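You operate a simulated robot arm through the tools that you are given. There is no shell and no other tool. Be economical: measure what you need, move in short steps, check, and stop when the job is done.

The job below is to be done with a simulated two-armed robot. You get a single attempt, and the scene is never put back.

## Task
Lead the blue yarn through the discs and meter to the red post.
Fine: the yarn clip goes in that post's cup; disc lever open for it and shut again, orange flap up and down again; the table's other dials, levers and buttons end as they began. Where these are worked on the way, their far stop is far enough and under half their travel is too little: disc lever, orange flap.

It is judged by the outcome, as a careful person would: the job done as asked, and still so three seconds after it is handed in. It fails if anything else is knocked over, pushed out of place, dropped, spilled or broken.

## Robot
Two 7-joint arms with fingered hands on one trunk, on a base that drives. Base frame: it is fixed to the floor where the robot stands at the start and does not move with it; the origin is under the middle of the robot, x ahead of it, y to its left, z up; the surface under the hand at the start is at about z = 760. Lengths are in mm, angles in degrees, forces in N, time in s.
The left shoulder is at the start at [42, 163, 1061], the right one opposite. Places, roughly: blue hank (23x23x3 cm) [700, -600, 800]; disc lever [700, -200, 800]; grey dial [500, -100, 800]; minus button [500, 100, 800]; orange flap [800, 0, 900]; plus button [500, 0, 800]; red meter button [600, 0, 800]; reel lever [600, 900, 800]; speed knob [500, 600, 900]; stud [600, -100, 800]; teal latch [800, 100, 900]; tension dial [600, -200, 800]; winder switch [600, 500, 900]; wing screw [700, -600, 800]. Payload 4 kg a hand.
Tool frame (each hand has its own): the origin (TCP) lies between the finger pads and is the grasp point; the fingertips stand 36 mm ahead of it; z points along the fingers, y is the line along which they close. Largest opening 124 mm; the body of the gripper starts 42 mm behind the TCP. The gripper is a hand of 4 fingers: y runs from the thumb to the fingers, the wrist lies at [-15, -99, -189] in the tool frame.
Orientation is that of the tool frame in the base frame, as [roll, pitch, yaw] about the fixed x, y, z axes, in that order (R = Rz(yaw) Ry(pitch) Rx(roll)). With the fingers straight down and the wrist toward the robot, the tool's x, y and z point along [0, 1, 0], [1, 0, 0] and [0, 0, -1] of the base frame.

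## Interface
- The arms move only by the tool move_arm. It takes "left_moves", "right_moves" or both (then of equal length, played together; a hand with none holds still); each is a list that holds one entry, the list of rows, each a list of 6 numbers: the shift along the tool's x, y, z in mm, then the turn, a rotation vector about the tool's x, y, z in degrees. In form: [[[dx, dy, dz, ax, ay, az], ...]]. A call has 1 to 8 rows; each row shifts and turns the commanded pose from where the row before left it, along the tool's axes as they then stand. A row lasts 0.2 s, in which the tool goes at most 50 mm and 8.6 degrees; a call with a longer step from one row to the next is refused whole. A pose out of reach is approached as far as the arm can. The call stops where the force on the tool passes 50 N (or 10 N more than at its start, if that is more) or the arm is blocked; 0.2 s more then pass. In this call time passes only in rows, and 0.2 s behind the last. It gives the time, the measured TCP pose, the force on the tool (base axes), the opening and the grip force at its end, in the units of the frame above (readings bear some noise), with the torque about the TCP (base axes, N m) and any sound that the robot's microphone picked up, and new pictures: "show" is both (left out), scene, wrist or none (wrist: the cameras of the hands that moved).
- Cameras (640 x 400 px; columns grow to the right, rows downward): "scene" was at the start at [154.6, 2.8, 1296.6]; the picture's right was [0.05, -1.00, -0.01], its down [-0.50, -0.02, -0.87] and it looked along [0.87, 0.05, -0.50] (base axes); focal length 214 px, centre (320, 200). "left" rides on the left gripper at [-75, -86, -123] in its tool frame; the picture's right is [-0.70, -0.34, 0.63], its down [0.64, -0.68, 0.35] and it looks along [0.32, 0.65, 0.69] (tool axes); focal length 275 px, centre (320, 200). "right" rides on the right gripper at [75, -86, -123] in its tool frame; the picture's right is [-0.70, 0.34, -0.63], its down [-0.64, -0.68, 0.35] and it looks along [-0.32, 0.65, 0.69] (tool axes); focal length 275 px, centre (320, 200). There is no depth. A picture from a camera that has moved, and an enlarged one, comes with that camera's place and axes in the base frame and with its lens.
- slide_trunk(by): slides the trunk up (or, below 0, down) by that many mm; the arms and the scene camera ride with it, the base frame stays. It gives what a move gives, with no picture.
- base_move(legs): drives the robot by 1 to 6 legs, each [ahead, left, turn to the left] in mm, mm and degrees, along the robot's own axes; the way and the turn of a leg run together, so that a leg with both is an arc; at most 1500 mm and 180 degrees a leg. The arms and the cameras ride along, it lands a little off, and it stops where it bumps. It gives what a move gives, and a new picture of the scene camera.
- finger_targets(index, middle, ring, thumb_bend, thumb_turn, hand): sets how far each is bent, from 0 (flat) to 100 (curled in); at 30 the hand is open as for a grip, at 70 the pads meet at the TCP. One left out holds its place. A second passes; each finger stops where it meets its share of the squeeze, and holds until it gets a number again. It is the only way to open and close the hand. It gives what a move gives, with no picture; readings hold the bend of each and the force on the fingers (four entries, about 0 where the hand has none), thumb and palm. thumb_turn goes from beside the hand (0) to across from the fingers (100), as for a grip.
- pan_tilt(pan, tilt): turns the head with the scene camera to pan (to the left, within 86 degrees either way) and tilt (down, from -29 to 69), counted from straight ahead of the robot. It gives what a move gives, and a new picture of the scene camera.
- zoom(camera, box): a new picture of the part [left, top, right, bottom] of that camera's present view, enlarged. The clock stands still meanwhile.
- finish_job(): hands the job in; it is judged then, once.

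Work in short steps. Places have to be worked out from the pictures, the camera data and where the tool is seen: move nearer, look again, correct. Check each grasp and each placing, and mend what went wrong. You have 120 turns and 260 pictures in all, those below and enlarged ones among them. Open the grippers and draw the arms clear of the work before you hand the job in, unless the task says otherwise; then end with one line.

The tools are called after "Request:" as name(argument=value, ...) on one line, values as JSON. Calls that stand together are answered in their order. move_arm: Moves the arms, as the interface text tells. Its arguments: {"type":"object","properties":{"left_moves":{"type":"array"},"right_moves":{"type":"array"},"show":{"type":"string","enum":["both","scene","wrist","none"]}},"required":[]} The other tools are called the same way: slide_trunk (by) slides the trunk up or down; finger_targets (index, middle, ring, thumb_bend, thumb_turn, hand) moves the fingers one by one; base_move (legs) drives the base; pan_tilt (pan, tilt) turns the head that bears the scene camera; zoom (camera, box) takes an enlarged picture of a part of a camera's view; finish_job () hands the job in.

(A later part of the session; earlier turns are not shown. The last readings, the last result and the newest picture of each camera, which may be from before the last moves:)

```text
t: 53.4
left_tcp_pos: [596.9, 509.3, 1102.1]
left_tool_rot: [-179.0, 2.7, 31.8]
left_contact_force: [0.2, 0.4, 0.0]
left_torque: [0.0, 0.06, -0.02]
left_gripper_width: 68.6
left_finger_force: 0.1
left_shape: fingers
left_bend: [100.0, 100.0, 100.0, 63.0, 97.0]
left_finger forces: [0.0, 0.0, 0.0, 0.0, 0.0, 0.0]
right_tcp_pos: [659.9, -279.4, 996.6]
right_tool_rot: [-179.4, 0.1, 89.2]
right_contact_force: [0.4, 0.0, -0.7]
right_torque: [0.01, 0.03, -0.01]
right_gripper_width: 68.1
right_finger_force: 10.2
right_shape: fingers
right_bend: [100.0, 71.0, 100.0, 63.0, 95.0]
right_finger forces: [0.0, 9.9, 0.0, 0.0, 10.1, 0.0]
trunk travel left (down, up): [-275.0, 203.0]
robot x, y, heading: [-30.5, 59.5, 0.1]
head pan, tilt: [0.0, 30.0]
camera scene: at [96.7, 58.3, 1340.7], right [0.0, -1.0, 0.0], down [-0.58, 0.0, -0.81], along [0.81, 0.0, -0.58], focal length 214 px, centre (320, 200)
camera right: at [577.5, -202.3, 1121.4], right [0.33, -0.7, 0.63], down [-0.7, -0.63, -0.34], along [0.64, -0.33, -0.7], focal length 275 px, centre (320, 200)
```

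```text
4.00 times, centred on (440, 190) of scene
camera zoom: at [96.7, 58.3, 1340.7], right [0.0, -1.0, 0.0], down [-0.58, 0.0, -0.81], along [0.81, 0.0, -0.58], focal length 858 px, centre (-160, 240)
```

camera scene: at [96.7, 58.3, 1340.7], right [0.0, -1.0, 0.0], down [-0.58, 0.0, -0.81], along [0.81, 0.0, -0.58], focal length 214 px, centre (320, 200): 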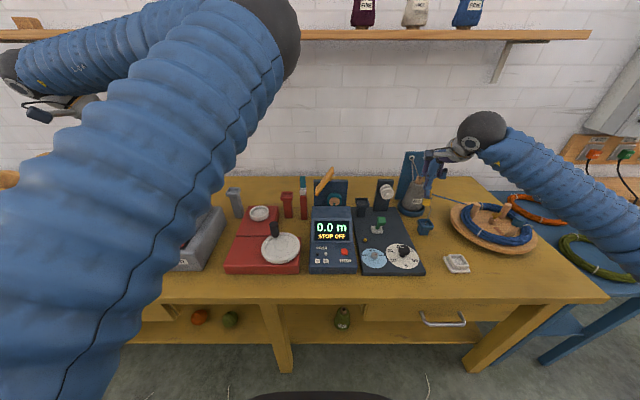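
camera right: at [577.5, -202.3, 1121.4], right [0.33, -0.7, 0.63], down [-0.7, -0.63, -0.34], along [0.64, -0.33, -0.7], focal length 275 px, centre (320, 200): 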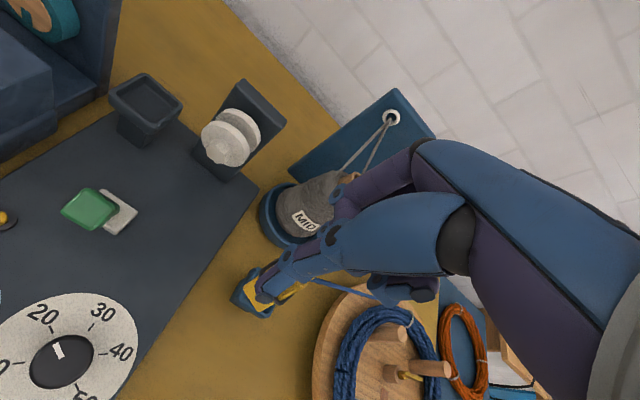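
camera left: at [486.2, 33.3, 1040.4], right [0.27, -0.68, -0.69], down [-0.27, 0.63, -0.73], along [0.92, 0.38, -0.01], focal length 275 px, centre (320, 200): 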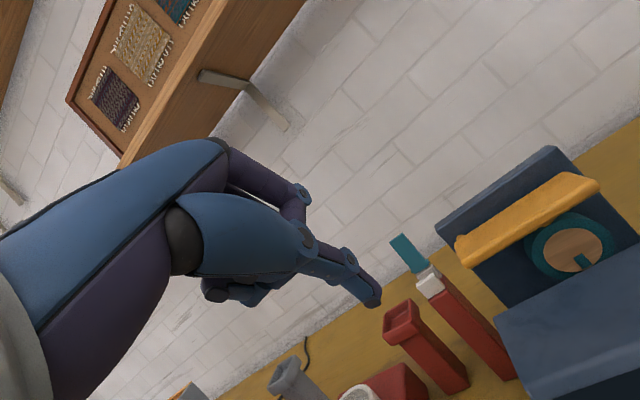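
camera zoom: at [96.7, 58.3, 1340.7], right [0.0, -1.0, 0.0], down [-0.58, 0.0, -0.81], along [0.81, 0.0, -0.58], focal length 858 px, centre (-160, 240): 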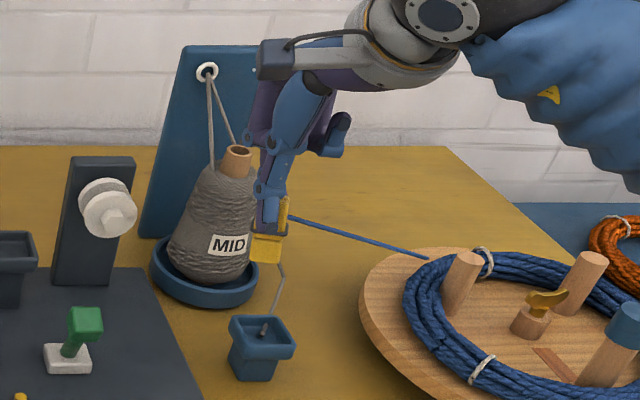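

Gap centre is near x≈769, y≈−192, disc tops z≈922; the clip's bottom is about 70 mm below TCP and the yarn leaves the clip about 40 mm below TCP. I rise to z≈1020 and cross over the discs to their left side.

Request:
move_arm(right_moves=[[[10, 10, -24, 0, 0, 0], [23, 31, 0, 0, 0, 0], [23, 31, 0, 0, 0, 0], [23, 31, 0, 0, 0, 0], [37, 1, 0, 0, 0, 0], [37, 0, 0, 0, 0, 0]]], show="both")

Request:
zoom(camera="scene", box=[350, 130, 470, 230])

```text
t: 54.8
left_tcp_pos: [595.0, 508.9, 1104.4]
left_tool_rot: [-179.0, 2.5, 31.8]
left_contact_force: [0.5, 0.4, 0.0]
left_torque: [-0.03, 0.05, 0.01]
left_gripper_width: 68.4
left_finger_force: 0.1
left_shape: fingers
left_bend: [100.0, 100.0, 100.0, 63.0, 97.0]
left_finger forces: [0.0, 0.0, 0.1, 0.1, 0.1, 0.1]
right_tcp_pos: [766.3, -123.9, 1019.0]
right_tool_rot: [-179.5, 0.1, 88.9]
right_contact_force: [0.7, -0.6, -1.1]
right_torque: [-0.03, 0.04, 0.01]
right_gripper_width: 68.0
right_finger_force: 9.7
right_shape: fingers
right_bend: [100.0, 71.0, 100.0, 63.0, 95.0]
right_finger forces: [0.0, 9.9, 0.1, 0.0, 10.1, 0.1]
trunk travel left (down, up): [-275.0, 203.0]
robot x, y, heading: [-31.2, 63.5, 0.0]
head pan, tilt: [0.0, 30.0]
camera scene: at [96.0, 58.6, 1340.9], right [0.0, -1.0, 0.0], down [-0.58, 0.0, -0.81], along [0.81, 0.0, -0.58], focal length 214 px, centre (320, 200)
camera right: at [684.3, -50.1, 1143.6], right [0.33, -0.7, 0.63], down [-0.7, -0.63, -0.34], along [0.64, -0.33, -0.7], focal length 275 px, centre (320, 200)
```

scene: 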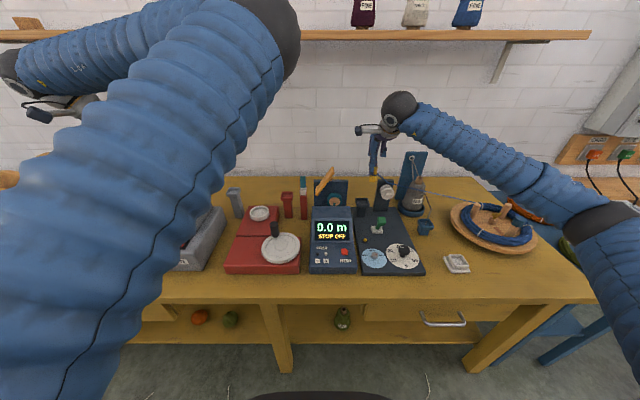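
right: 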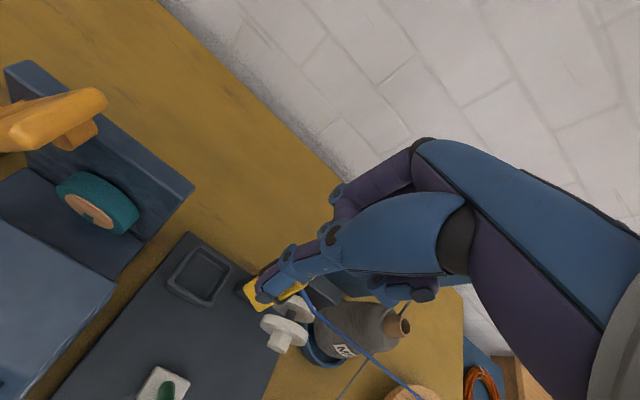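

```text
4.00 times, centred on (410, 180) of scene
camera zoom: at [96.0, 58.6, 1340.9], right [0.0, -1.0, 0.0], down [-0.58, 0.0, -0.81], along [0.81, 0.0, -0.58], focal length 858 px, centre (-40, 280)
```

zoom: 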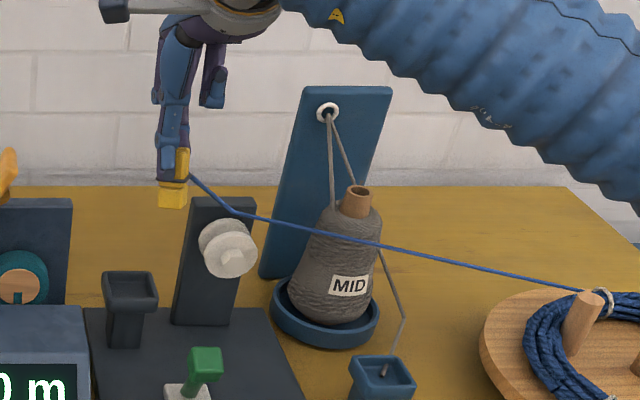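

The yarn now bends at the discs. I zoom in to see whether it sits in the gap.

Request:
zoom(camera="scene", box=[385, 165, 425, 205])

Request:
zoom(camera="right", box=[220, 250, 380, 370])

```text
10.00 times, centred on (405, 185) of scene
camera zoom: at [96.0, 58.6, 1340.9], right [0.0, -1.0, 0.0], down [-0.58, 0.0, -0.81], along [0.81, 0.0, -0.58], focal length 2145 px, centre (-530, 350)
```

zoom: 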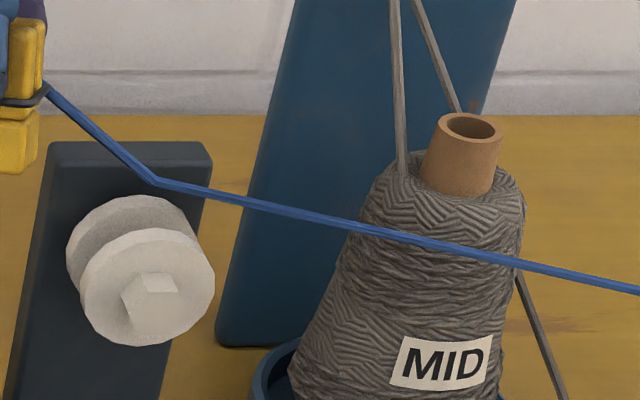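

```text
3.33 times, centred on (300, 310) of right
camera zoom: at [684.3, -50.1, 1143.6], right [0.33, -0.7, 0.63], down [-0.7, -0.63, -0.34], along [0.64, -0.33, -0.7], focal length 918 px, centre (387, -167)
```

zoom: 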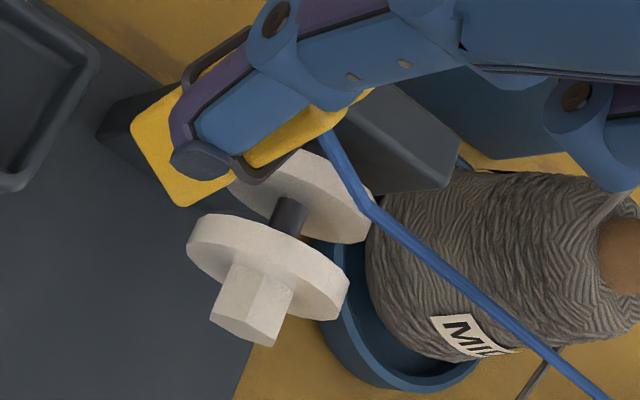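

The bend is right over the gap's midline at [769,-191,935]. I lower the clip on the left side so the yarn settles into the gap.

Request:
move_arm(right_moves=[[[0, 0, 25, 0, 0, 0], [0, 0, 25, 0, 0, 0], [0, 0, 24, 0, 0, 0]]], show="wrist")

Request:
zoom(camera="scene", box=[360, 155, 430, 215])

Request:
zoom(camera="right", box=[220, 250, 380, 370])

```text
t: 55.6
left_tcp_pos: [593.5, 508.5, 1104.2]
left_tool_rot: [-178.9, 2.5, 31.8]
left_contact_force: [0.4, 0.1, 0.2]
left_torque: [0.02, 0.0, 0.02]
left_gripper_width: 68.5
left_finger_force: 0.0
left_shape: fingers
left_bend: [100.0, 100.0, 100.0, 63.0, 97.0]
left_finger forces: [0.0, 0.1, 0.0, 0.0, 0.0, 0.0]
right_tcp_pos: [765.9, -126.2, 946.3]
right_tool_rot: [-179.5, 0.0, 89.2]
right_contact_force: [-0.1, -0.1, 0.3]
right_torque: [0.0, -0.01, 0.03]
right_gripper_width: 68.4
right_finger_force: 10.0
right_shape: fingers
right_bend: [100.0, 71.0, 100.0, 63.0, 95.0]
right_finger forces: [0.0, 10.0, 0.1, 0.1, 10.1, 0.1]
trunk travel left (down, up): [-275.0, 203.0]
robot x, y, heading: [-31.3, 59.7, 0.2]
head pan, tilt: [0.0, 30.0]
camera right: at [683.4, -51.0, 1070.7], right [0.33, -0.7, 0.63], down [-0.69, -0.63, -0.34], along [0.64, -0.33, -0.7], focal length 275 px, centre (320, 200)
```

right: 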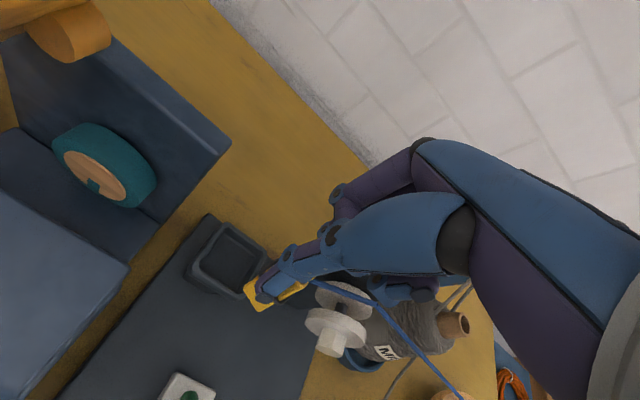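

```text
6.67 times, centred on (395, 185) of scene
camera zoom: at [95.8, 57.7, 1340.9], right [0.0, -1.0, 0.0], down [-0.58, 0.0, -0.81], along [0.81, 0.0, -0.58], focal length 1430 px, centre (-180, 300)
```

zoom: 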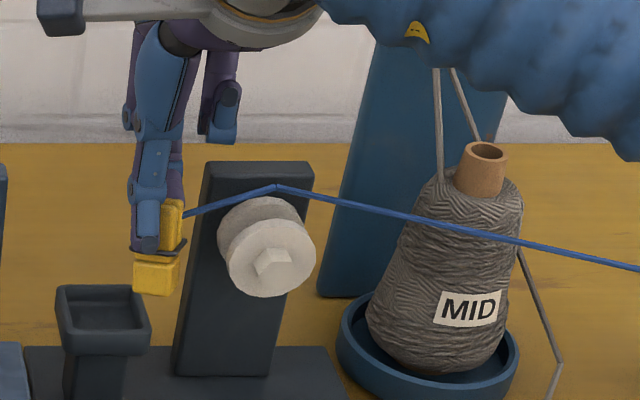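

```text
3.33 times, centred on (300, 310) of right
camera zoom: at [683.4, -51.0, 1070.7], right [0.33, -0.7, 0.63], down [-0.69, -0.63, -0.34], along [0.64, -0.33, -0.7], focal length 918 px, centre (387, -167)
```

zoom: 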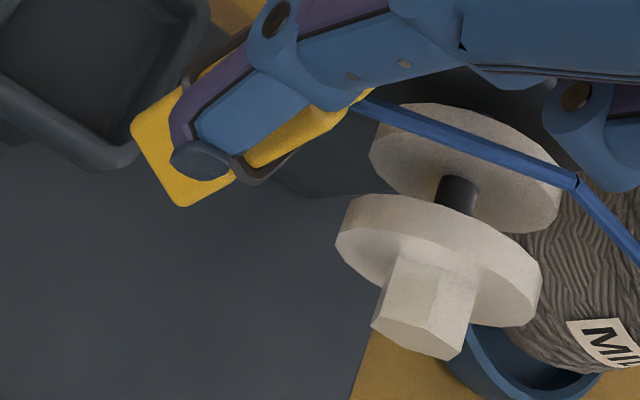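

The yarn stays captured at the gap (its bend is fixed there whichever height the clip has), so the discs are threaded. Next I bring the clip forward to x≈690 and carry it left in front of the open flap.

Request:
move_arm(right_moves=[[[0, -38, -5, 0, 0, 0], [0, -38, -5, 0, 0, 0], [47, 0, 0, 0, 0, 0], [47, 0, 0, 0, 0, 0]]], show="scene")

Request:
zoom(camera="scene", box=[290, 140, 450, 240])

```text
t: 56.6
left_tcp_pos: [595.1, 507.8, 1105.1]
left_tool_rot: [-179.0, 2.4, 31.7]
left_contact_force: [0.4, 0.1, -0.7]
left_torque: [0.03, 0.0, 0.01]
left_gripper_width: 68.4
left_finger_force: 0.1
left_shape: fingers
left_bend: [100.0, 100.0, 100.0, 63.0, 97.0]
left_finger forces: [0.0, 0.0, 0.0, 0.0, 0.1, 0.1]
right_tcp_pos: [690.5, -30.5, 956.9]
right_tool_rot: [-179.4, 0.1, 89.0]
right_contact_force: [0.1, 0.2, 0.4]
right_torque: [-0.01, 0.04, -0.01]
right_gripper_width: 68.6
right_finger_force: 9.5
right_shape: fingers
right_bend: [100.0, 71.0, 100.0, 63.0, 95.0]
right_finger forces: [0.0, 9.9, 0.0, 0.0, 10.1, 0.0]
trunk travel left (down, up): [-275.0, 203.0]
robot x, y, heading: [-30.0, 60.8, 0.3]
head pan, tilt: [0.0, 30.0]
camera scene: at [95.2, 58.1, 1341.0], right [0.0, -1.0, 0.0], down [-0.58, 0.0, -0.81], along [0.81, 0.0, -0.58], focal length 214 px, centre (320, 200)
```

scene: 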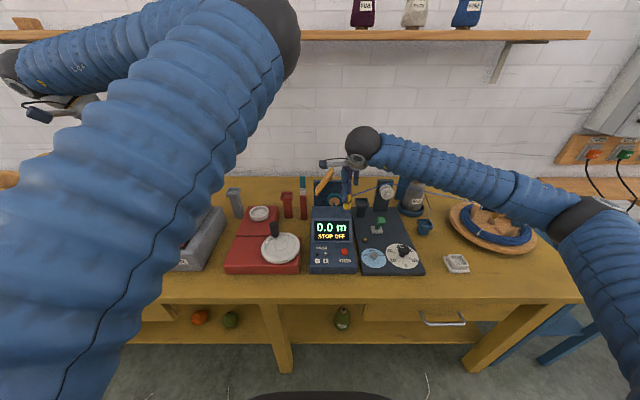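

```text
4.00 times, centred on (370, 190) of scene
camera zoom: at [95.2, 58.1, 1341.0], right [0.0, -1.0, 0.0], down [-0.58, 0.0, -0.81], along [0.81, 0.0, -0.58], focal length 858 px, centre (120, 240)
```

zoom: 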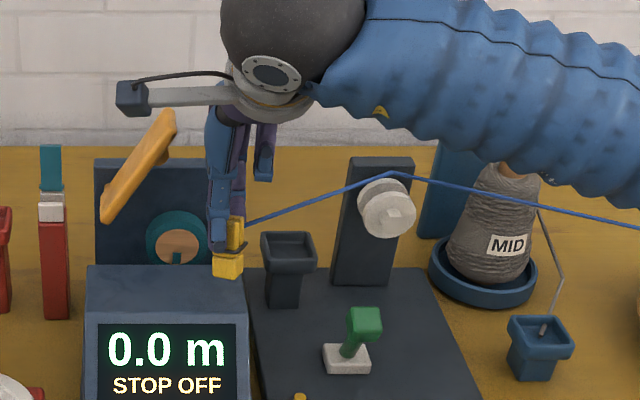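

The clip trails yarn cleanly from the disc gap. I back off a little more to x≈674 for flap clearance and carry on left to y≈145.

Request:
move_arm(right_moves=[[[10, -16, 0, 0, 0, 0], [42, 0, 0, 0, 0, 0], [42, 0, 0, 0, 0, 0], [42, 0, 0, 0, 0, 0], [40, 0, 0, 0, 0, 0]]], show="both")

Request:
zoom(camera="scene", box=[260, 140, 420, 240])

```text
t: 57.8
left_tcp_pos: [594.9, 508.5, 1103.6]
left_tool_rot: [-179.1, 2.5, 31.7]
left_contact_force: [-0.2, 0.0, 0.7]
left_torque: [0.0, 0.05, -0.01]
left_gripper_width: 68.5
left_finger_force: 0.1
left_shape: fingers
left_bend: [100.0, 100.0, 100.0, 63.0, 97.0]
left_finger forces: [0.0, 0.1, 0.0, 0.0, 0.0, 0.0]
right_tcp_pos: [677.4, 145.5, 957.4]
right_tool_rot: [-179.6, 0.0, 89.1]
right_contact_force: [0.1, -0.2, 0.4]
right_torque: [0.01, 0.0, 0.01]
right_gripper_width: 68.2
right_finger_force: 10.5
right_shape: fingers
right_bend: [100.0, 71.0, 100.0, 63.0, 94.0]
right_finger forces: [0.0, 10.5, 0.0, 0.0, 10.7, 0.1]
trunk travel left (down, up): [-275.0, 203.0]
robot x, y, heading: [-28.9, 59.8, 0.0]
head pan, tilt: [0.0, 30.0]
camera scene: at [95.2, 58.7, 1341.0], right [0.0, -1.0, 0.0], down [-0.58, 0.0, -0.81], along [0.81, 0.0, -0.58], focal length 214 px, centre (320, 200)
camera right: at [594.9, 220.7, 1081.5], right [0.33, -0.7, 0.63], down [-0.69, -0.63, -0.34], along [0.64, -0.33, -0.7], focal length 275 px, centre (320, 200)
```

scene: 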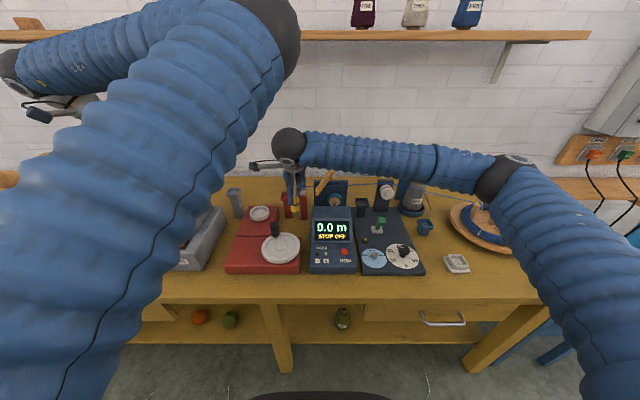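
right: 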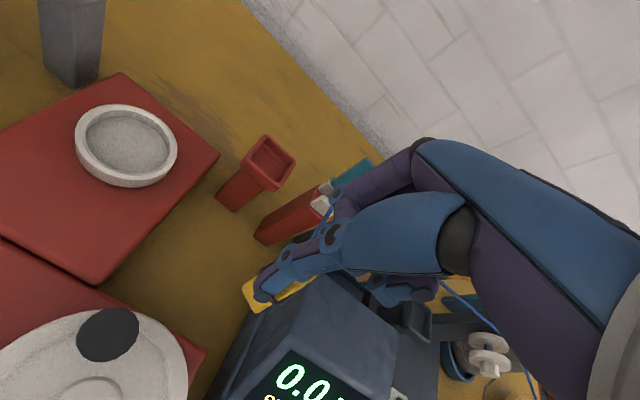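

```text
4.00 times, centred on (340, 190) of scene
camera zoom: at [95.2, 58.7, 1341.0], right [0.0, -1.0, 0.0], down [-0.58, 0.0, -0.81], along [0.81, 0.0, -0.58], focal length 858 px, centre (240, 240)
```

zoom: 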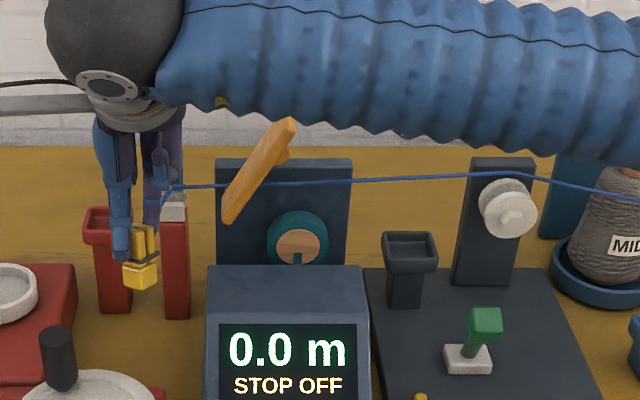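

The yarn appears to catch near the latch top. I zoom in closely.

Request:
zoom(camera="scene", box=[278, 165, 350, 219])

Request:
zoom(camera="right", box=[230, 140, 430, 320])

```text
7.41 times, centred on (314, 192) of scene
camera zoom: at [95.2, 58.7, 1341.0], right [0.0, -1.0, 0.0], down [-0.58, 0.0, -0.81], along [0.81, 0.0, -0.58], focal length 1589 px, centre (364, 259)
```

zoom: 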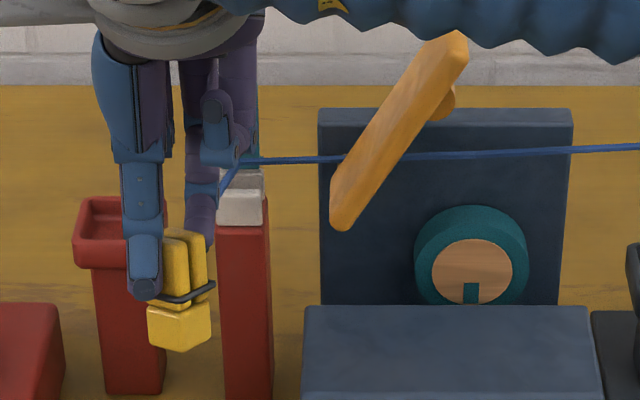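

```text
2.22 times, centred on (330, 230) of right
camera zoom: at [594.9, 220.7, 1081.5], right [0.33, -0.7, 0.63], down [-0.69, -0.63, -0.34], along [0.64, -0.33, -0.7], focal length 612 px, centre (298, 133)
```

zoom: 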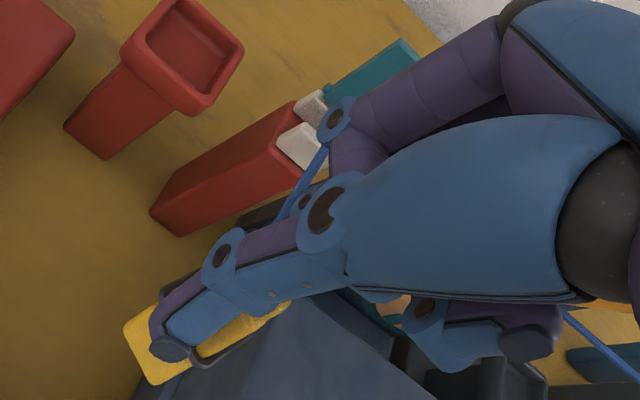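

I need another viewpoint of that bend; I look through the left hand's camera and a closer scene crop.

Request:
zoom(camera="left", box=[0, 0, 640, 400])

Request:
zoom(camera="scene", box=[292, 172, 324, 204])

```text
1.00 times, centred on (320, 200) of left (not enlarged: the box is as wide or as high as the picture)
camera zoom: at [490.7, 543.1, 1231.0], right [-0.8, -0.08, -0.6], down [0.17, 0.92, -0.36], along [0.58, -0.39, -0.72], focal length 275 px, centre (320, 200)
```

zoom: 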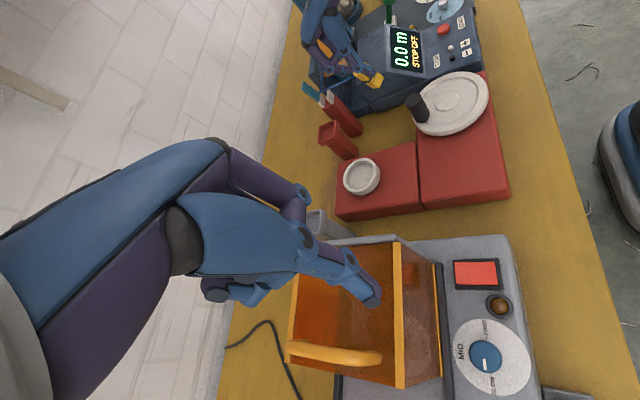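

```text
12.50 times, centred on (308, 188) of scene
camera zoom: at [95.2, 58.7, 1341.0], right [0.0, -1.0, 0.0], down [-0.58, 0.0, -0.81], along [0.81, 0.0, -0.58], focal length 2681 px, centre (470, 350)
```

zoom: 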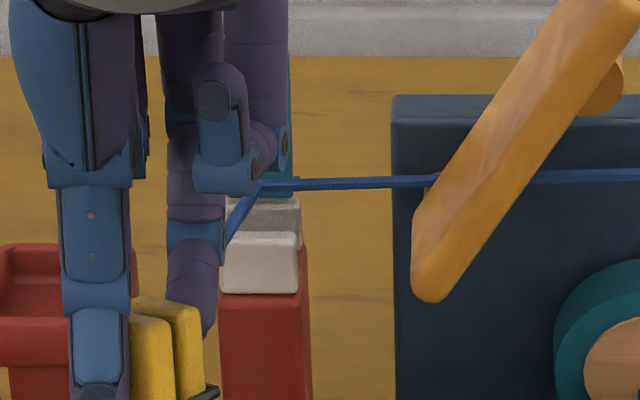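

The left camera gives a useful side view; I zoom on the flap and latch there.

Request:
zoom(camera="left", box=[290, 0, 418, 120])

```text
3.33 times, centred on (354, 60) of left
camera zoom: at [490.7, 543.1, 1231.0], right [-0.8, -0.08, -0.6], down [0.17, 0.92, -0.36], along [0.58, -0.39, -0.72], focal length 918 px, centre (207, 667)
```

zoom: 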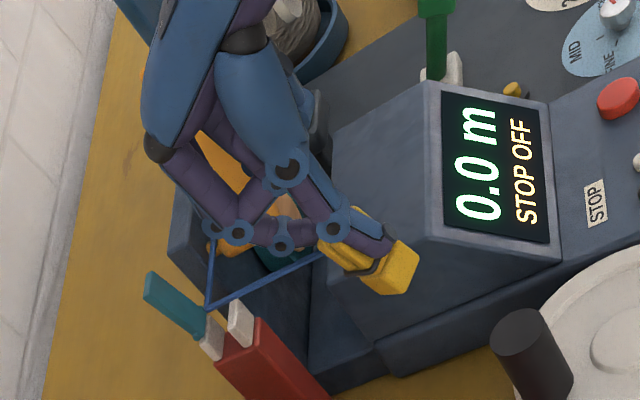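

The bend is at the open teal latch [778,121,910]: it caught the yarn when the clip passed, while the meter (under the flap) has not been threaded because the yarn ran too high. I go back right past the latch and check whether it lets go.

Request:
move_arm(right_moves=[[[-40, 0, 0, 0, 0, 0], [-40, 0, 0, 0, 0, 0]]], show="none")

Request:
zoom(camera="left", box=[290, 0, 418, 120])

Request:
zoom(camera="scene", box=[278, 155, 358, 215])

```text
t: 58.4
left_tcp_pos: [593.7, 508.8, 1104.2]
left_tool_rot: [-179.1, 2.3, 32.0]
left_contact_force: [-0.2, -0.4, 0.8]
left_torque: [0.01, 0.01, -0.02]
left_gripper_width: 68.4
left_finger_force: 0.0
left_shape: fingers
left_bend: [100.0, 100.0, 100.0, 63.0, 97.0]
left_finger forces: [0.0, 0.0, 0.0, 0.0, 0.0, 0.0]
right_tcp_pos: [675.8, 66.4, 958.5]
right_tool_rot: [-179.5, 0.0, 89.2]
right_contact_force: [0.2, -0.1, -0.3]
right_torque: [0.0, -0.03, 0.03]
right_gripper_width: 68.5
right_finger_force: 10.6
right_shape: fingers
right_bend: [100.0, 71.0, 100.0, 63.0, 94.0]
right_finger forces: [0.0, 10.4, 0.0, 0.1, 10.8, 0.0]
trunk travel left (down, up): [-275.0, 203.0]
robot x, y, heading: [-35.0, 57.7, 0.1]
head pan, tilt: [0.0, 30.0]
```

```text
3.33 times, centred on (354, 60) of left
camera zoom: at [489.8, 542.5, 1231.6], right [-0.8, -0.09, -0.6], down [0.17, 0.92, -0.36], along [0.58, -0.39, -0.72], focal length 918 px, centre (207, 667)
```

zoom: 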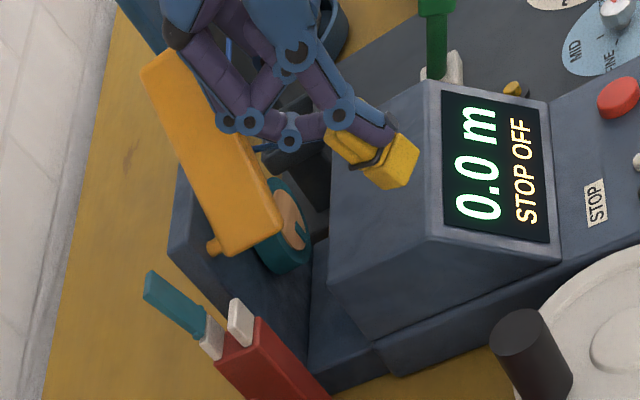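

```text
6.67 times, centred on (318, 185) of scene
camera zoom: at [95.3, 57.2, 1341.0], right [0.0, -1.0, 0.0], down [-0.58, 0.0, -0.81], along [0.81, 0.0, -0.58], focal length 1430 px, centre (333, 300)
```

zoom: 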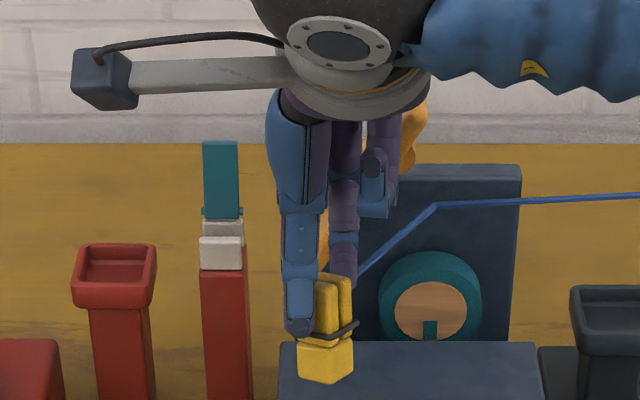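

Moving back released the latch, and the yarn now bends over the wheel at about [773,0,919]: discs and meter are both threaded. To keep off the open latch I go around it wide and lower, then come to the red cup from the left-front.

Request:
move_arm(right_moves=[[[0, -35, 8, 0, 0, 0], [0, -35, 8, 0, 0, 0], [45, 0, 0, 0, 0, 0], [45, 0, 0, 0, 0, 0], [42, 0, 0, 0, 0, 0]]], show="none")

Request:
zoom(camera="left", box=[290, 0, 450, 150])

Request:
zoom(camera="scene", box=[258, 145, 362, 223])

```text
t: 59.6
left_tcp_pos: [594.6, 509.1, 1104.1]
left_tool_rot: [-179.0, 2.5, 31.7]
left_contact_force: [-0.3, 0.5, -0.8]
left_torque: [-0.04, -0.02, 0.0]
left_gripper_width: 68.4
left_finger_force: 0.1
left_shape: fingers
left_bend: [100.0, 100.0, 100.0, 63.0, 97.0]
left_finger forces: [0.1, 0.0, 0.0, 0.1, 0.1, 0.0]
right_tcp_pos: [608.2, 199.6, 939.4]
right_tool_rot: [-179.5, 0.1, 89.0]
right_contact_force: [-0.3, -0.3, 0.2]
right_torque: [-0.1, 0.05, 0.01]
right_gripper_width: 68.1
right_finger_force: 11.6
right_shape: fingers
right_bend: [100.0, 71.0, 100.0, 63.0, 94.0]
right_finger forces: [0.1, 11.5, 0.0, 0.0, 12.0, 0.0]
trunk travel left (down, up): [-275.0, 203.0]
robot x, y, heading: [-31.5, 62.7, -0.1]
head pan, tilt: [0.0, 30.0]
```

```text
2.67 times, centred on (370, 75) of left
camera zoom: at [490.9, 543.5, 1230.5], right [-0.8, -0.08, -0.6], down [0.17, 0.92, -0.36], along [0.58, -0.39, -0.72], focal length 734 px, centre (187, 533)
```

zoom: 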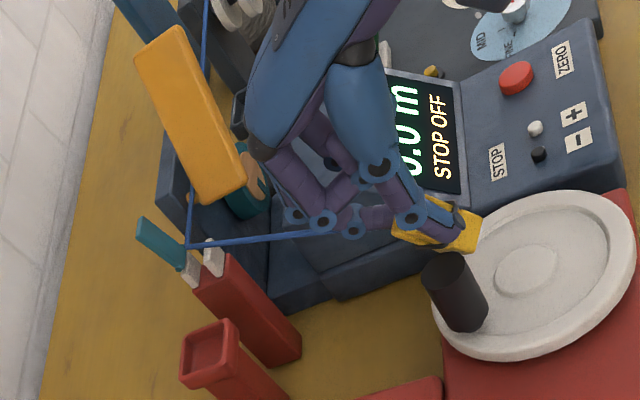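

```text
5.13 times, centred on (310, 184) of scene
camera zoom: at [95.4, 59.2, 1341.0], right [0.0, -1.0, 0.0], down [-0.58, 0.0, -0.81], along [0.81, 0.0, -0.58], focal length 1100 px, centre (371, 282)
```

zoom: 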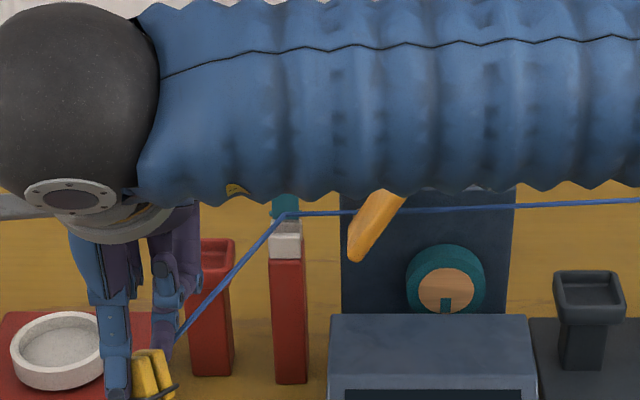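

The latch sits on the designed straight yarn line (disc 934 → meter 919 → latch 910), so the yarn always lies in its open mouth; I leave the latch itself untouched. Now I measure the red cup precisely.

Request:
zoom(camera="left", box=[310, 100, 374, 160])

Request:
zoom(camera="scene", box=[270, 180, 310, 220])

Request:
zoom(camera="right", box=[0, 0, 640, 400])

```text
6.67 times, centred on (342, 130) of left
camera zoom: at [490.9, 543.5, 1230.5], right [-0.8, -0.08, -0.6], down [0.17, 0.92, -0.36], along [0.58, -0.39, -0.72], focal length 1835 px, centre (173, 667)
```

zoom: 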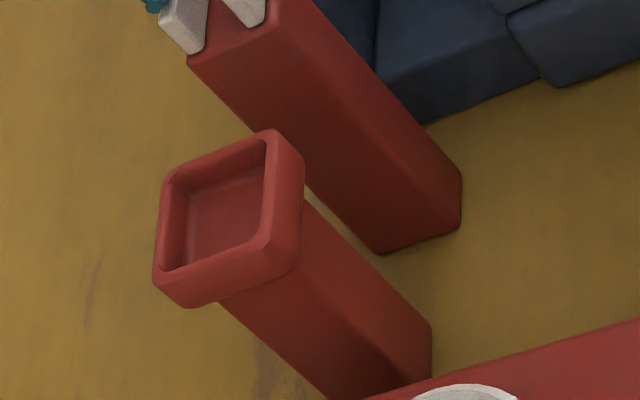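

```text
10.00 times, centred on (290, 200) of scene
camera zoom: at [95.4, 59.2, 1341.0], right [0.0, -1.0, 0.0], down [-0.58, 0.0, -0.81], along [0.81, 0.0, -0.58], focal length 2145 px, centre (620, 200)
```

zoom: 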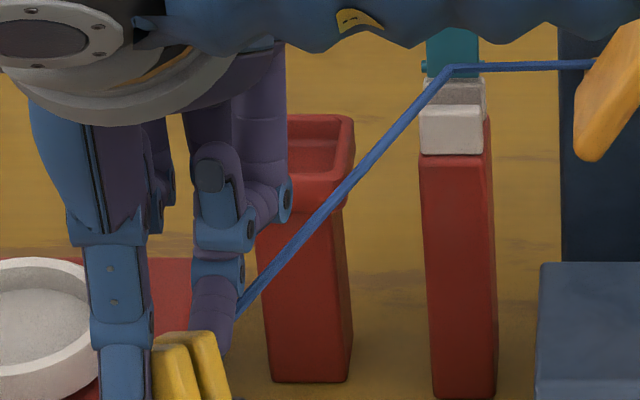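

```text
1.00 times, centred on (320, 200) of right (not enlarged: the box is as wide or as high as the picture)
camera zoom: at [525.9, 274.7, 1064.7], right [0.33, -0.7, 0.63], down [-0.7, -0.63, -0.34], along [0.64, -0.33, -0.7], focal length 275 px, centre (320, 200)
```

zoom: 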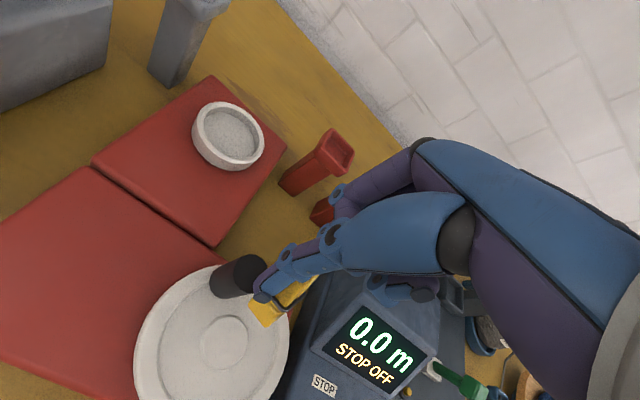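

The cup is at about (786,186), rim z≈863; the clip hangs about (−13,−10) mm from TCP. The crank handle is near, so I rise first, then move over the cup.

Request:
move_arm(right_moves=[[[0, 0, -45, 0, 0, 0], [-1, 47, 0, 0, 0, 0], [-1, 47, 0, 0, 0, 0], [-1, 47, 0, 0, 0, 0], [-1, 47, 0, 0, 0, 0]]], show="both")

Request:
zoom(camera="left", box=[290, 40, 418, 160])

Request:
zoom(camera="scene", box=[258, 145, 362, 223])

```text
t: 60.8
left_tcp_pos: [595.1, 508.8, 1103.6]
left_tool_rot: [-179.0, 2.6, 31.7]
left_contact_force: [0.7, -0.3, -0.3]
left_torque: [0.0, 0.0, 0.0]
left_gripper_width: 68.3
left_finger_force: 0.0
left_shape: fingers
left_bend: [100.0, 100.0, 100.0, 63.0, 97.0]
left_finger forces: [0.0, 0.1, 0.1, 0.0, 0.0, 0.0]
right_tcp_pos: [796.2, 192.0, 984.1]
right_tool_rot: [-179.4, 0.0, 89.1]
right_contact_force: [1.1, 0.1, 0.1]
right_torque: [-0.01, 0.02, -0.04]
right_gripper_width: 68.3
right_finger_force: 10.5
right_shape: fingers
right_bend: [100.0, 71.0, 100.0, 63.0, 94.0]
right_finger forces: [0.0, 10.7, 0.0, 0.1, 10.9, 0.0]
trunk travel left (down, up): [-275.0, 203.0]
robot x, y, heading: [-31.9, 57.7, -0.0]
head pan, tilt: [0.0, 30.0]
camera scene: at [96.2, 58.1, 1340.8], right [0.0, -1.0, 0.0], down [-0.58, 0.0, -0.81], along [0.81, 0.0, -0.58], focal length 214 px, centre (320, 200)
camera right: at [714.4, 267.1, 1107.7], right [0.33, -0.7, 0.63], down [-0.69, -0.63, -0.34], along [0.64, -0.33, -0.7], focal length 275 px, centre (320, 200)
```

scene: 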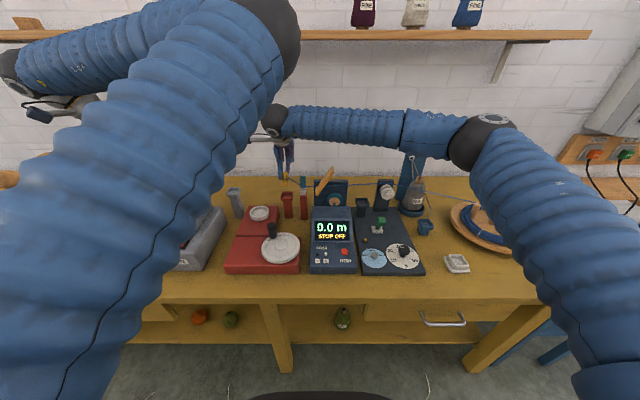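
right: 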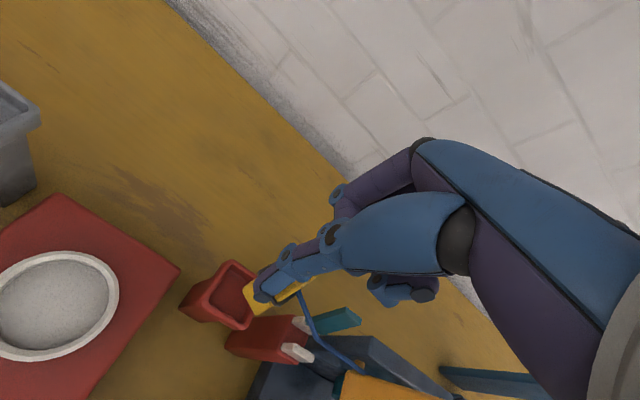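

```text
3.33 times, centred on (354, 100) of left
camera zoom: at [491.3, 542.8, 1230.5], right [-0.8, -0.08, -0.6], down [0.17, 0.92, -0.36], along [0.58, -0.39, -0.72], focal length 918 px, centre (207, 533)
```

zoom: 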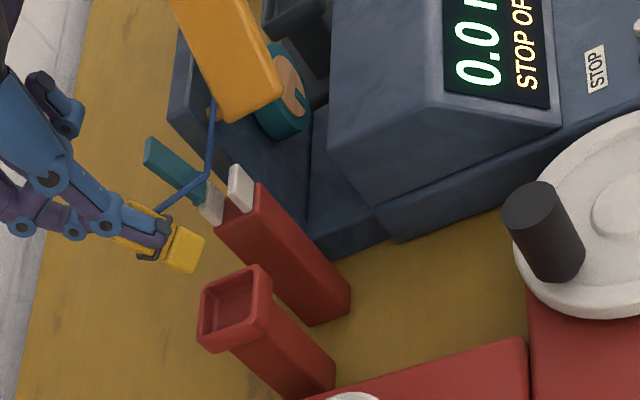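

```text
5.13 times, centred on (310, 184) of scene
camera zoom: at [96.2, 58.1, 1340.8], right [0.0, -1.0, 0.0], down [-0.58, 0.0, -0.81], along [0.81, 0.0, -0.58], focal length 1100 px, centre (371, 282)
```

zoom: 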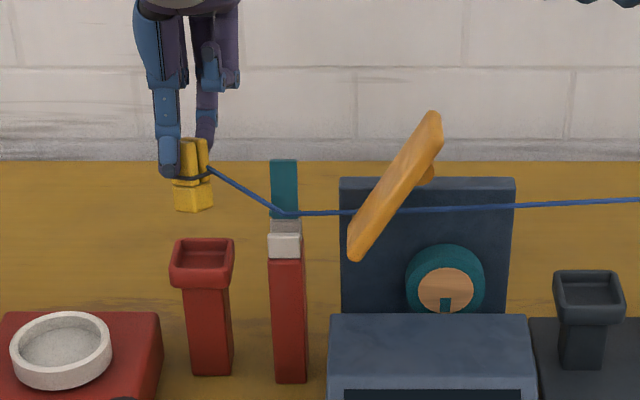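

Triangulated: clip base at about (779,187), cup at (788,186.5,863). I shift +9 mm in x and lower 40 mm, then check alignment.

Request:
move_arm(right_moves=[[[0, 9, 0, 0, 0, 0], [0, 0, 20, 0, 0, 0], [0, 0, 20, 0, 0, 0]]], show="none")

Request:
zoom(camera="left", box=[300, 60, 396, 150])

Request:
zoom(camera="scene", box=[264, 165, 344, 225])

Request:
zoom(camera="right", box=[160, 220, 320, 340])

```text
t: 61.6
left_tcp_pos: [594.8, 508.6, 1104.0]
left_tool_rot: [-179.0, 2.5, 31.6]
left_contact_force: [-0.6, -0.2, -0.2]
left_torque: [0.03, 0.01, 0.0]
left_gripper_width: 68.4
left_finger_force: 0.0
left_shape: fingers
left_bend: [100.0, 100.0, 100.0, 63.0, 97.0]
left_finger forces: [0.0, 0.0, 0.0, 0.0, 0.0, 0.1]
right_tcp_pos: [804.3, 191.9, 943.6]
right_tool_rot: [-179.3, 0.1, 89.1]
right_contact_force: [-0.1, 0.7, -0.2]
right_torque: [-0.01, -0.01, 0.01]
right_gripper_width: 68.5
right_finger_force: 10.5
right_shape: fingers
right_bend: [100.0, 71.0, 100.0, 63.0, 94.0]
right_finger forces: [0.0, 10.6, 0.0, 0.0, 10.8, 0.0]
trunk travel left (down, up): [-275.0, 203.0]
robot x, y, heading: [-29.6, 58.8, -0.0]
head pan, tilt: [0.0, 30.0]
```

```text
4.44 times, centred on (348, 105) of left
camera zoom: at [491.1, 542.7, 1230.7], right [-0.8, -0.08, -0.6], down [0.17, 0.92, -0.36], along [0.58, -0.39, -0.72], focal length 1224 px, centre (196, 622)
```

zoom: 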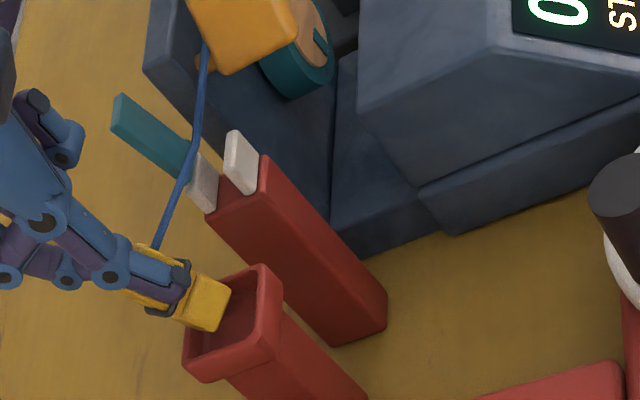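

```text
6.67 times, centred on (304, 195) of scene
camera zoom: at [96.0, 58.0, 1340.8], right [0.0, -1.0, 0.0], down [-0.58, 0.0, -0.81], along [0.81, 0.0, -0.58], focal length 1430 px, centre (427, 233)
```

zoom: 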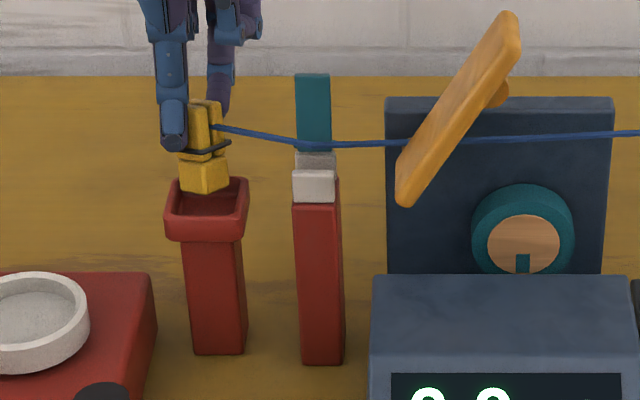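

```text
3.33 times, centred on (240, 280) of right
camera zoom: at [722.8, 267.1, 1067.9], right [0.33, -0.7, 0.63], down [-0.69, -0.63, -0.34], along [0.64, -0.33, -0.7], focal length 918 px, centre (587, -67)
```

zoom: 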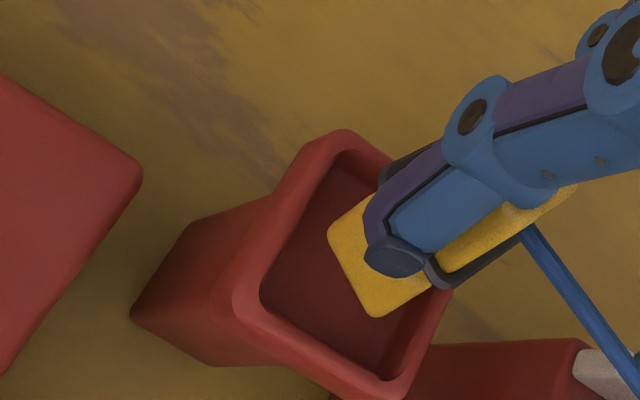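

The clip base is right over the cup but yawed roughly 15° to it. I rotate the hand to align and keep it centred, then check.

Request:
move_arm(right_moves=[[[1.5, -1.5, 0, 0, 0, -7], [1.5, -1.5, 0, 0, 0, -7]]], show="none")

Request:
zoom(camera="left", box=[300, 60, 396, 150])

Request:
zoom(camera="scene", box=[276, 175, 316, 205])

Request:
zoom(camera="right", box=[160, 220, 320, 340])

```text
t: 62.2
left_tcp_pos: [594.3, 509.4, 1104.5]
left_tool_rot: [-179.0, 2.4, 31.8]
left_contact_force: [0.1, 0.3, -0.7]
left_torque: [-0.01, 0.04, 0.0]
left_gripper_width: 68.3
left_finger_force: 0.1
left_shape: fingers
left_bend: [100.0, 100.0, 100.0, 63.0, 97.0]
left_finger forces: [0.1, 0.1, 0.0, 0.0, 0.0, 0.0]
right_tcp_pos: [802.0, 194.8, 944.6]
right_tool_rot: [-179.5, -0.1, 103.2]
right_contact_force: [0.7, 0.1, -0.3]
right_torque: [0.0, 0.03, -0.01]
right_gripper_width: 68.5
right_finger_force: 10.8
right_shape: fingers
right_bend: [100.0, 71.0, 100.0, 63.0, 94.0]
right_finger forces: [0.0, 10.5, 0.0, 0.0, 10.8, 0.0]
trunk travel left (down, up): [-275.0, 203.0]
robot x, y, heading: [-32.1, 59.5, 0.2]
head pan, tilt: [0.0, 30.0]
```

```text
4.44 times, centred on (348, 105) of left
camera zoom: at [490.6, 542.6, 1231.1], right [-0.8, -0.08, -0.6], down [0.17, 0.92, -0.36], along [0.58, -0.39, -0.72], focal length 1224 px, centre (196, 622)
```

zoom: 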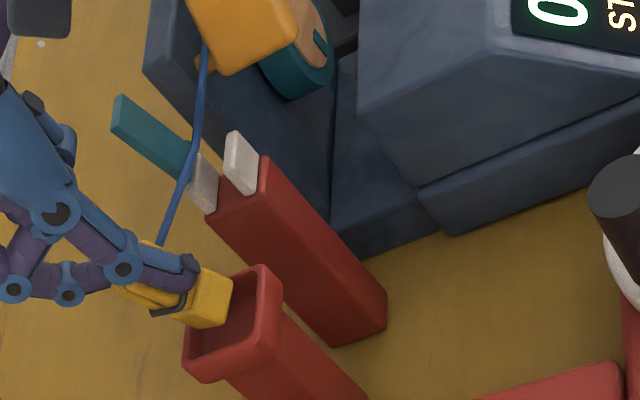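

```text
13.33 times, centred on (296, 190) of scene
camera zoom: at [95.5, 57.8, 1340.9], right [0.0, -1.0, 0.0], down [-0.58, 0.0, -0.81], along [0.81, 0.0, -0.58], focal length 2860 px, centre (640, 333)
```

zoom: 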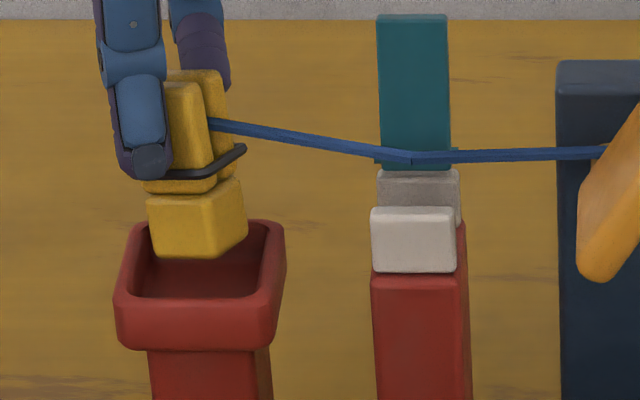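

```text
3.33 times, centred on (240, 280) of right
camera zoom: at [703.7, 246.9, 1068.2], right [0.49, -0.6, 0.63], down [-0.52, -0.78, -0.34], along [0.7, -0.16, -0.7], focal length 918 px, centre (587, -67)
```

zoom: 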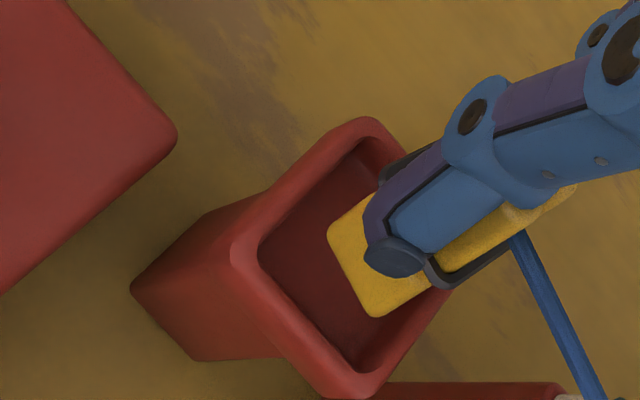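

The right-camera geometry shows the clip is yawed about 26° in the hand, so about 12° still remain. I rotate another 13°, keeping the base centred, then check.

Request:
move_arm(right_moves=[[[1.5, -0.8, 0, 0, 0, -6.5], [1.5, -0.8, 0, 0, 0, -6.5]]], show="none")

Request:
zoom(camera="left", box=[300, 90, 364, 150])

Request:
zoom(camera="scene", box=[276, 175, 316, 205])

Request:
zoom(camera="right", box=[160, 220, 320, 340])

```text
t: 62.8
left_tcp_pos: [594.9, 509.2, 1103.8]
left_tool_rot: [-179.1, 2.5, 31.8]
left_contact_force: [0.8, 0.5, -1.0]
left_torque: [0.0, 0.0, -0.03]
left_gripper_width: 68.7
left_finger_force: 0.0
left_shape: fingers
left_bend: [100.0, 100.0, 100.0, 63.0, 97.0]
left_finger forces: [0.1, 0.0, 0.0, 0.1, 0.0, 0.0]
right_tcp_pos: [799.5, 197.1, 944.4]
right_tool_rot: [-179.5, -0.2, 116.2]
right_contact_force: [-0.1, -1.1, -0.1]
right_torque: [0.02, 0.0, 0.04]
right_gripper_width: 68.4
right_finger_force: 10.5
right_shape: fingers
right_bend: [100.0, 71.0, 100.0, 63.0, 94.0]
right_finger forces: [0.1, 10.6, 0.0, 0.1, 10.8, 0.1]
trunk travel left (down, up): [-275.0, 203.0]
robot x, y, heading: [-31.4, 62.1, 0.2]
head pan, tilt: [0.0, 30.0]
```

```text
6.67 times, centred on (332, 120) of left
camera zoom: at [490.6, 542.6, 1231.1], right [-0.8, -0.08, -0.6], down [0.17, 0.92, -0.36], along [0.58, -0.39, -0.72], focal length 1835 px, centre (240, 733)
```

zoom: 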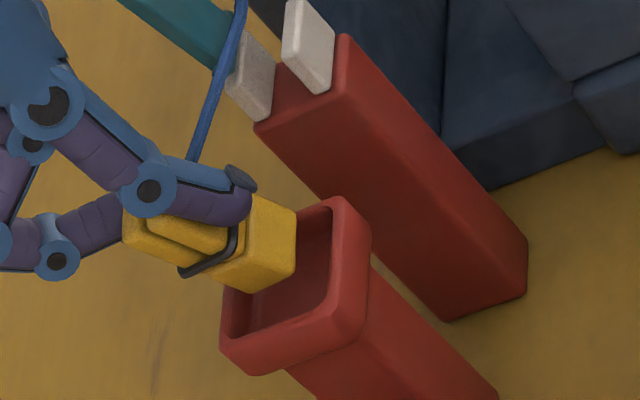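

```text
13.33 times, centred on (296, 190) of scene
camera zoom: at [95.5, 57.8, 1340.9], right [0.0, -1.0, 0.0], down [-0.58, 0.0, -0.81], along [0.81, 0.0, -0.58], focal length 2860 px, centre (640, 333)
```

zoom: 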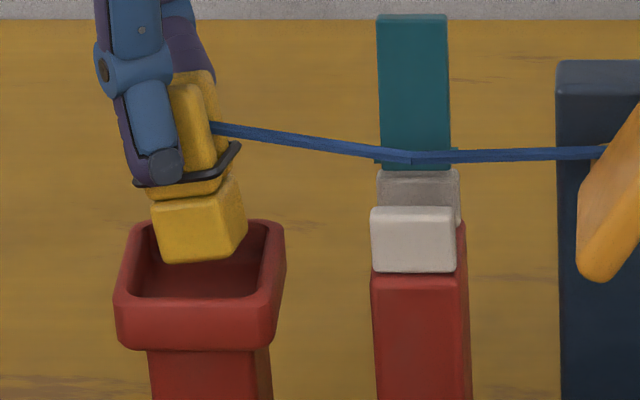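

```text
3.33 times, centred on (240, 280) of right
camera zoom: at [691.7, 225.3, 1068.5], right [0.62, -0.48, 0.63], down [-0.33, -0.88, -0.34], along [0.72, 0.0, -0.7], focal length 918 px, centre (587, -67)
```

zoom: 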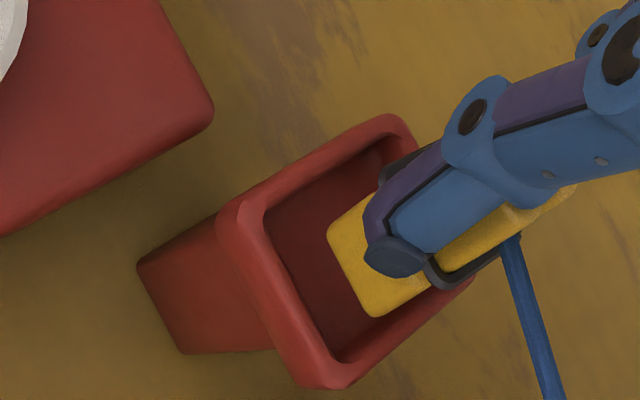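

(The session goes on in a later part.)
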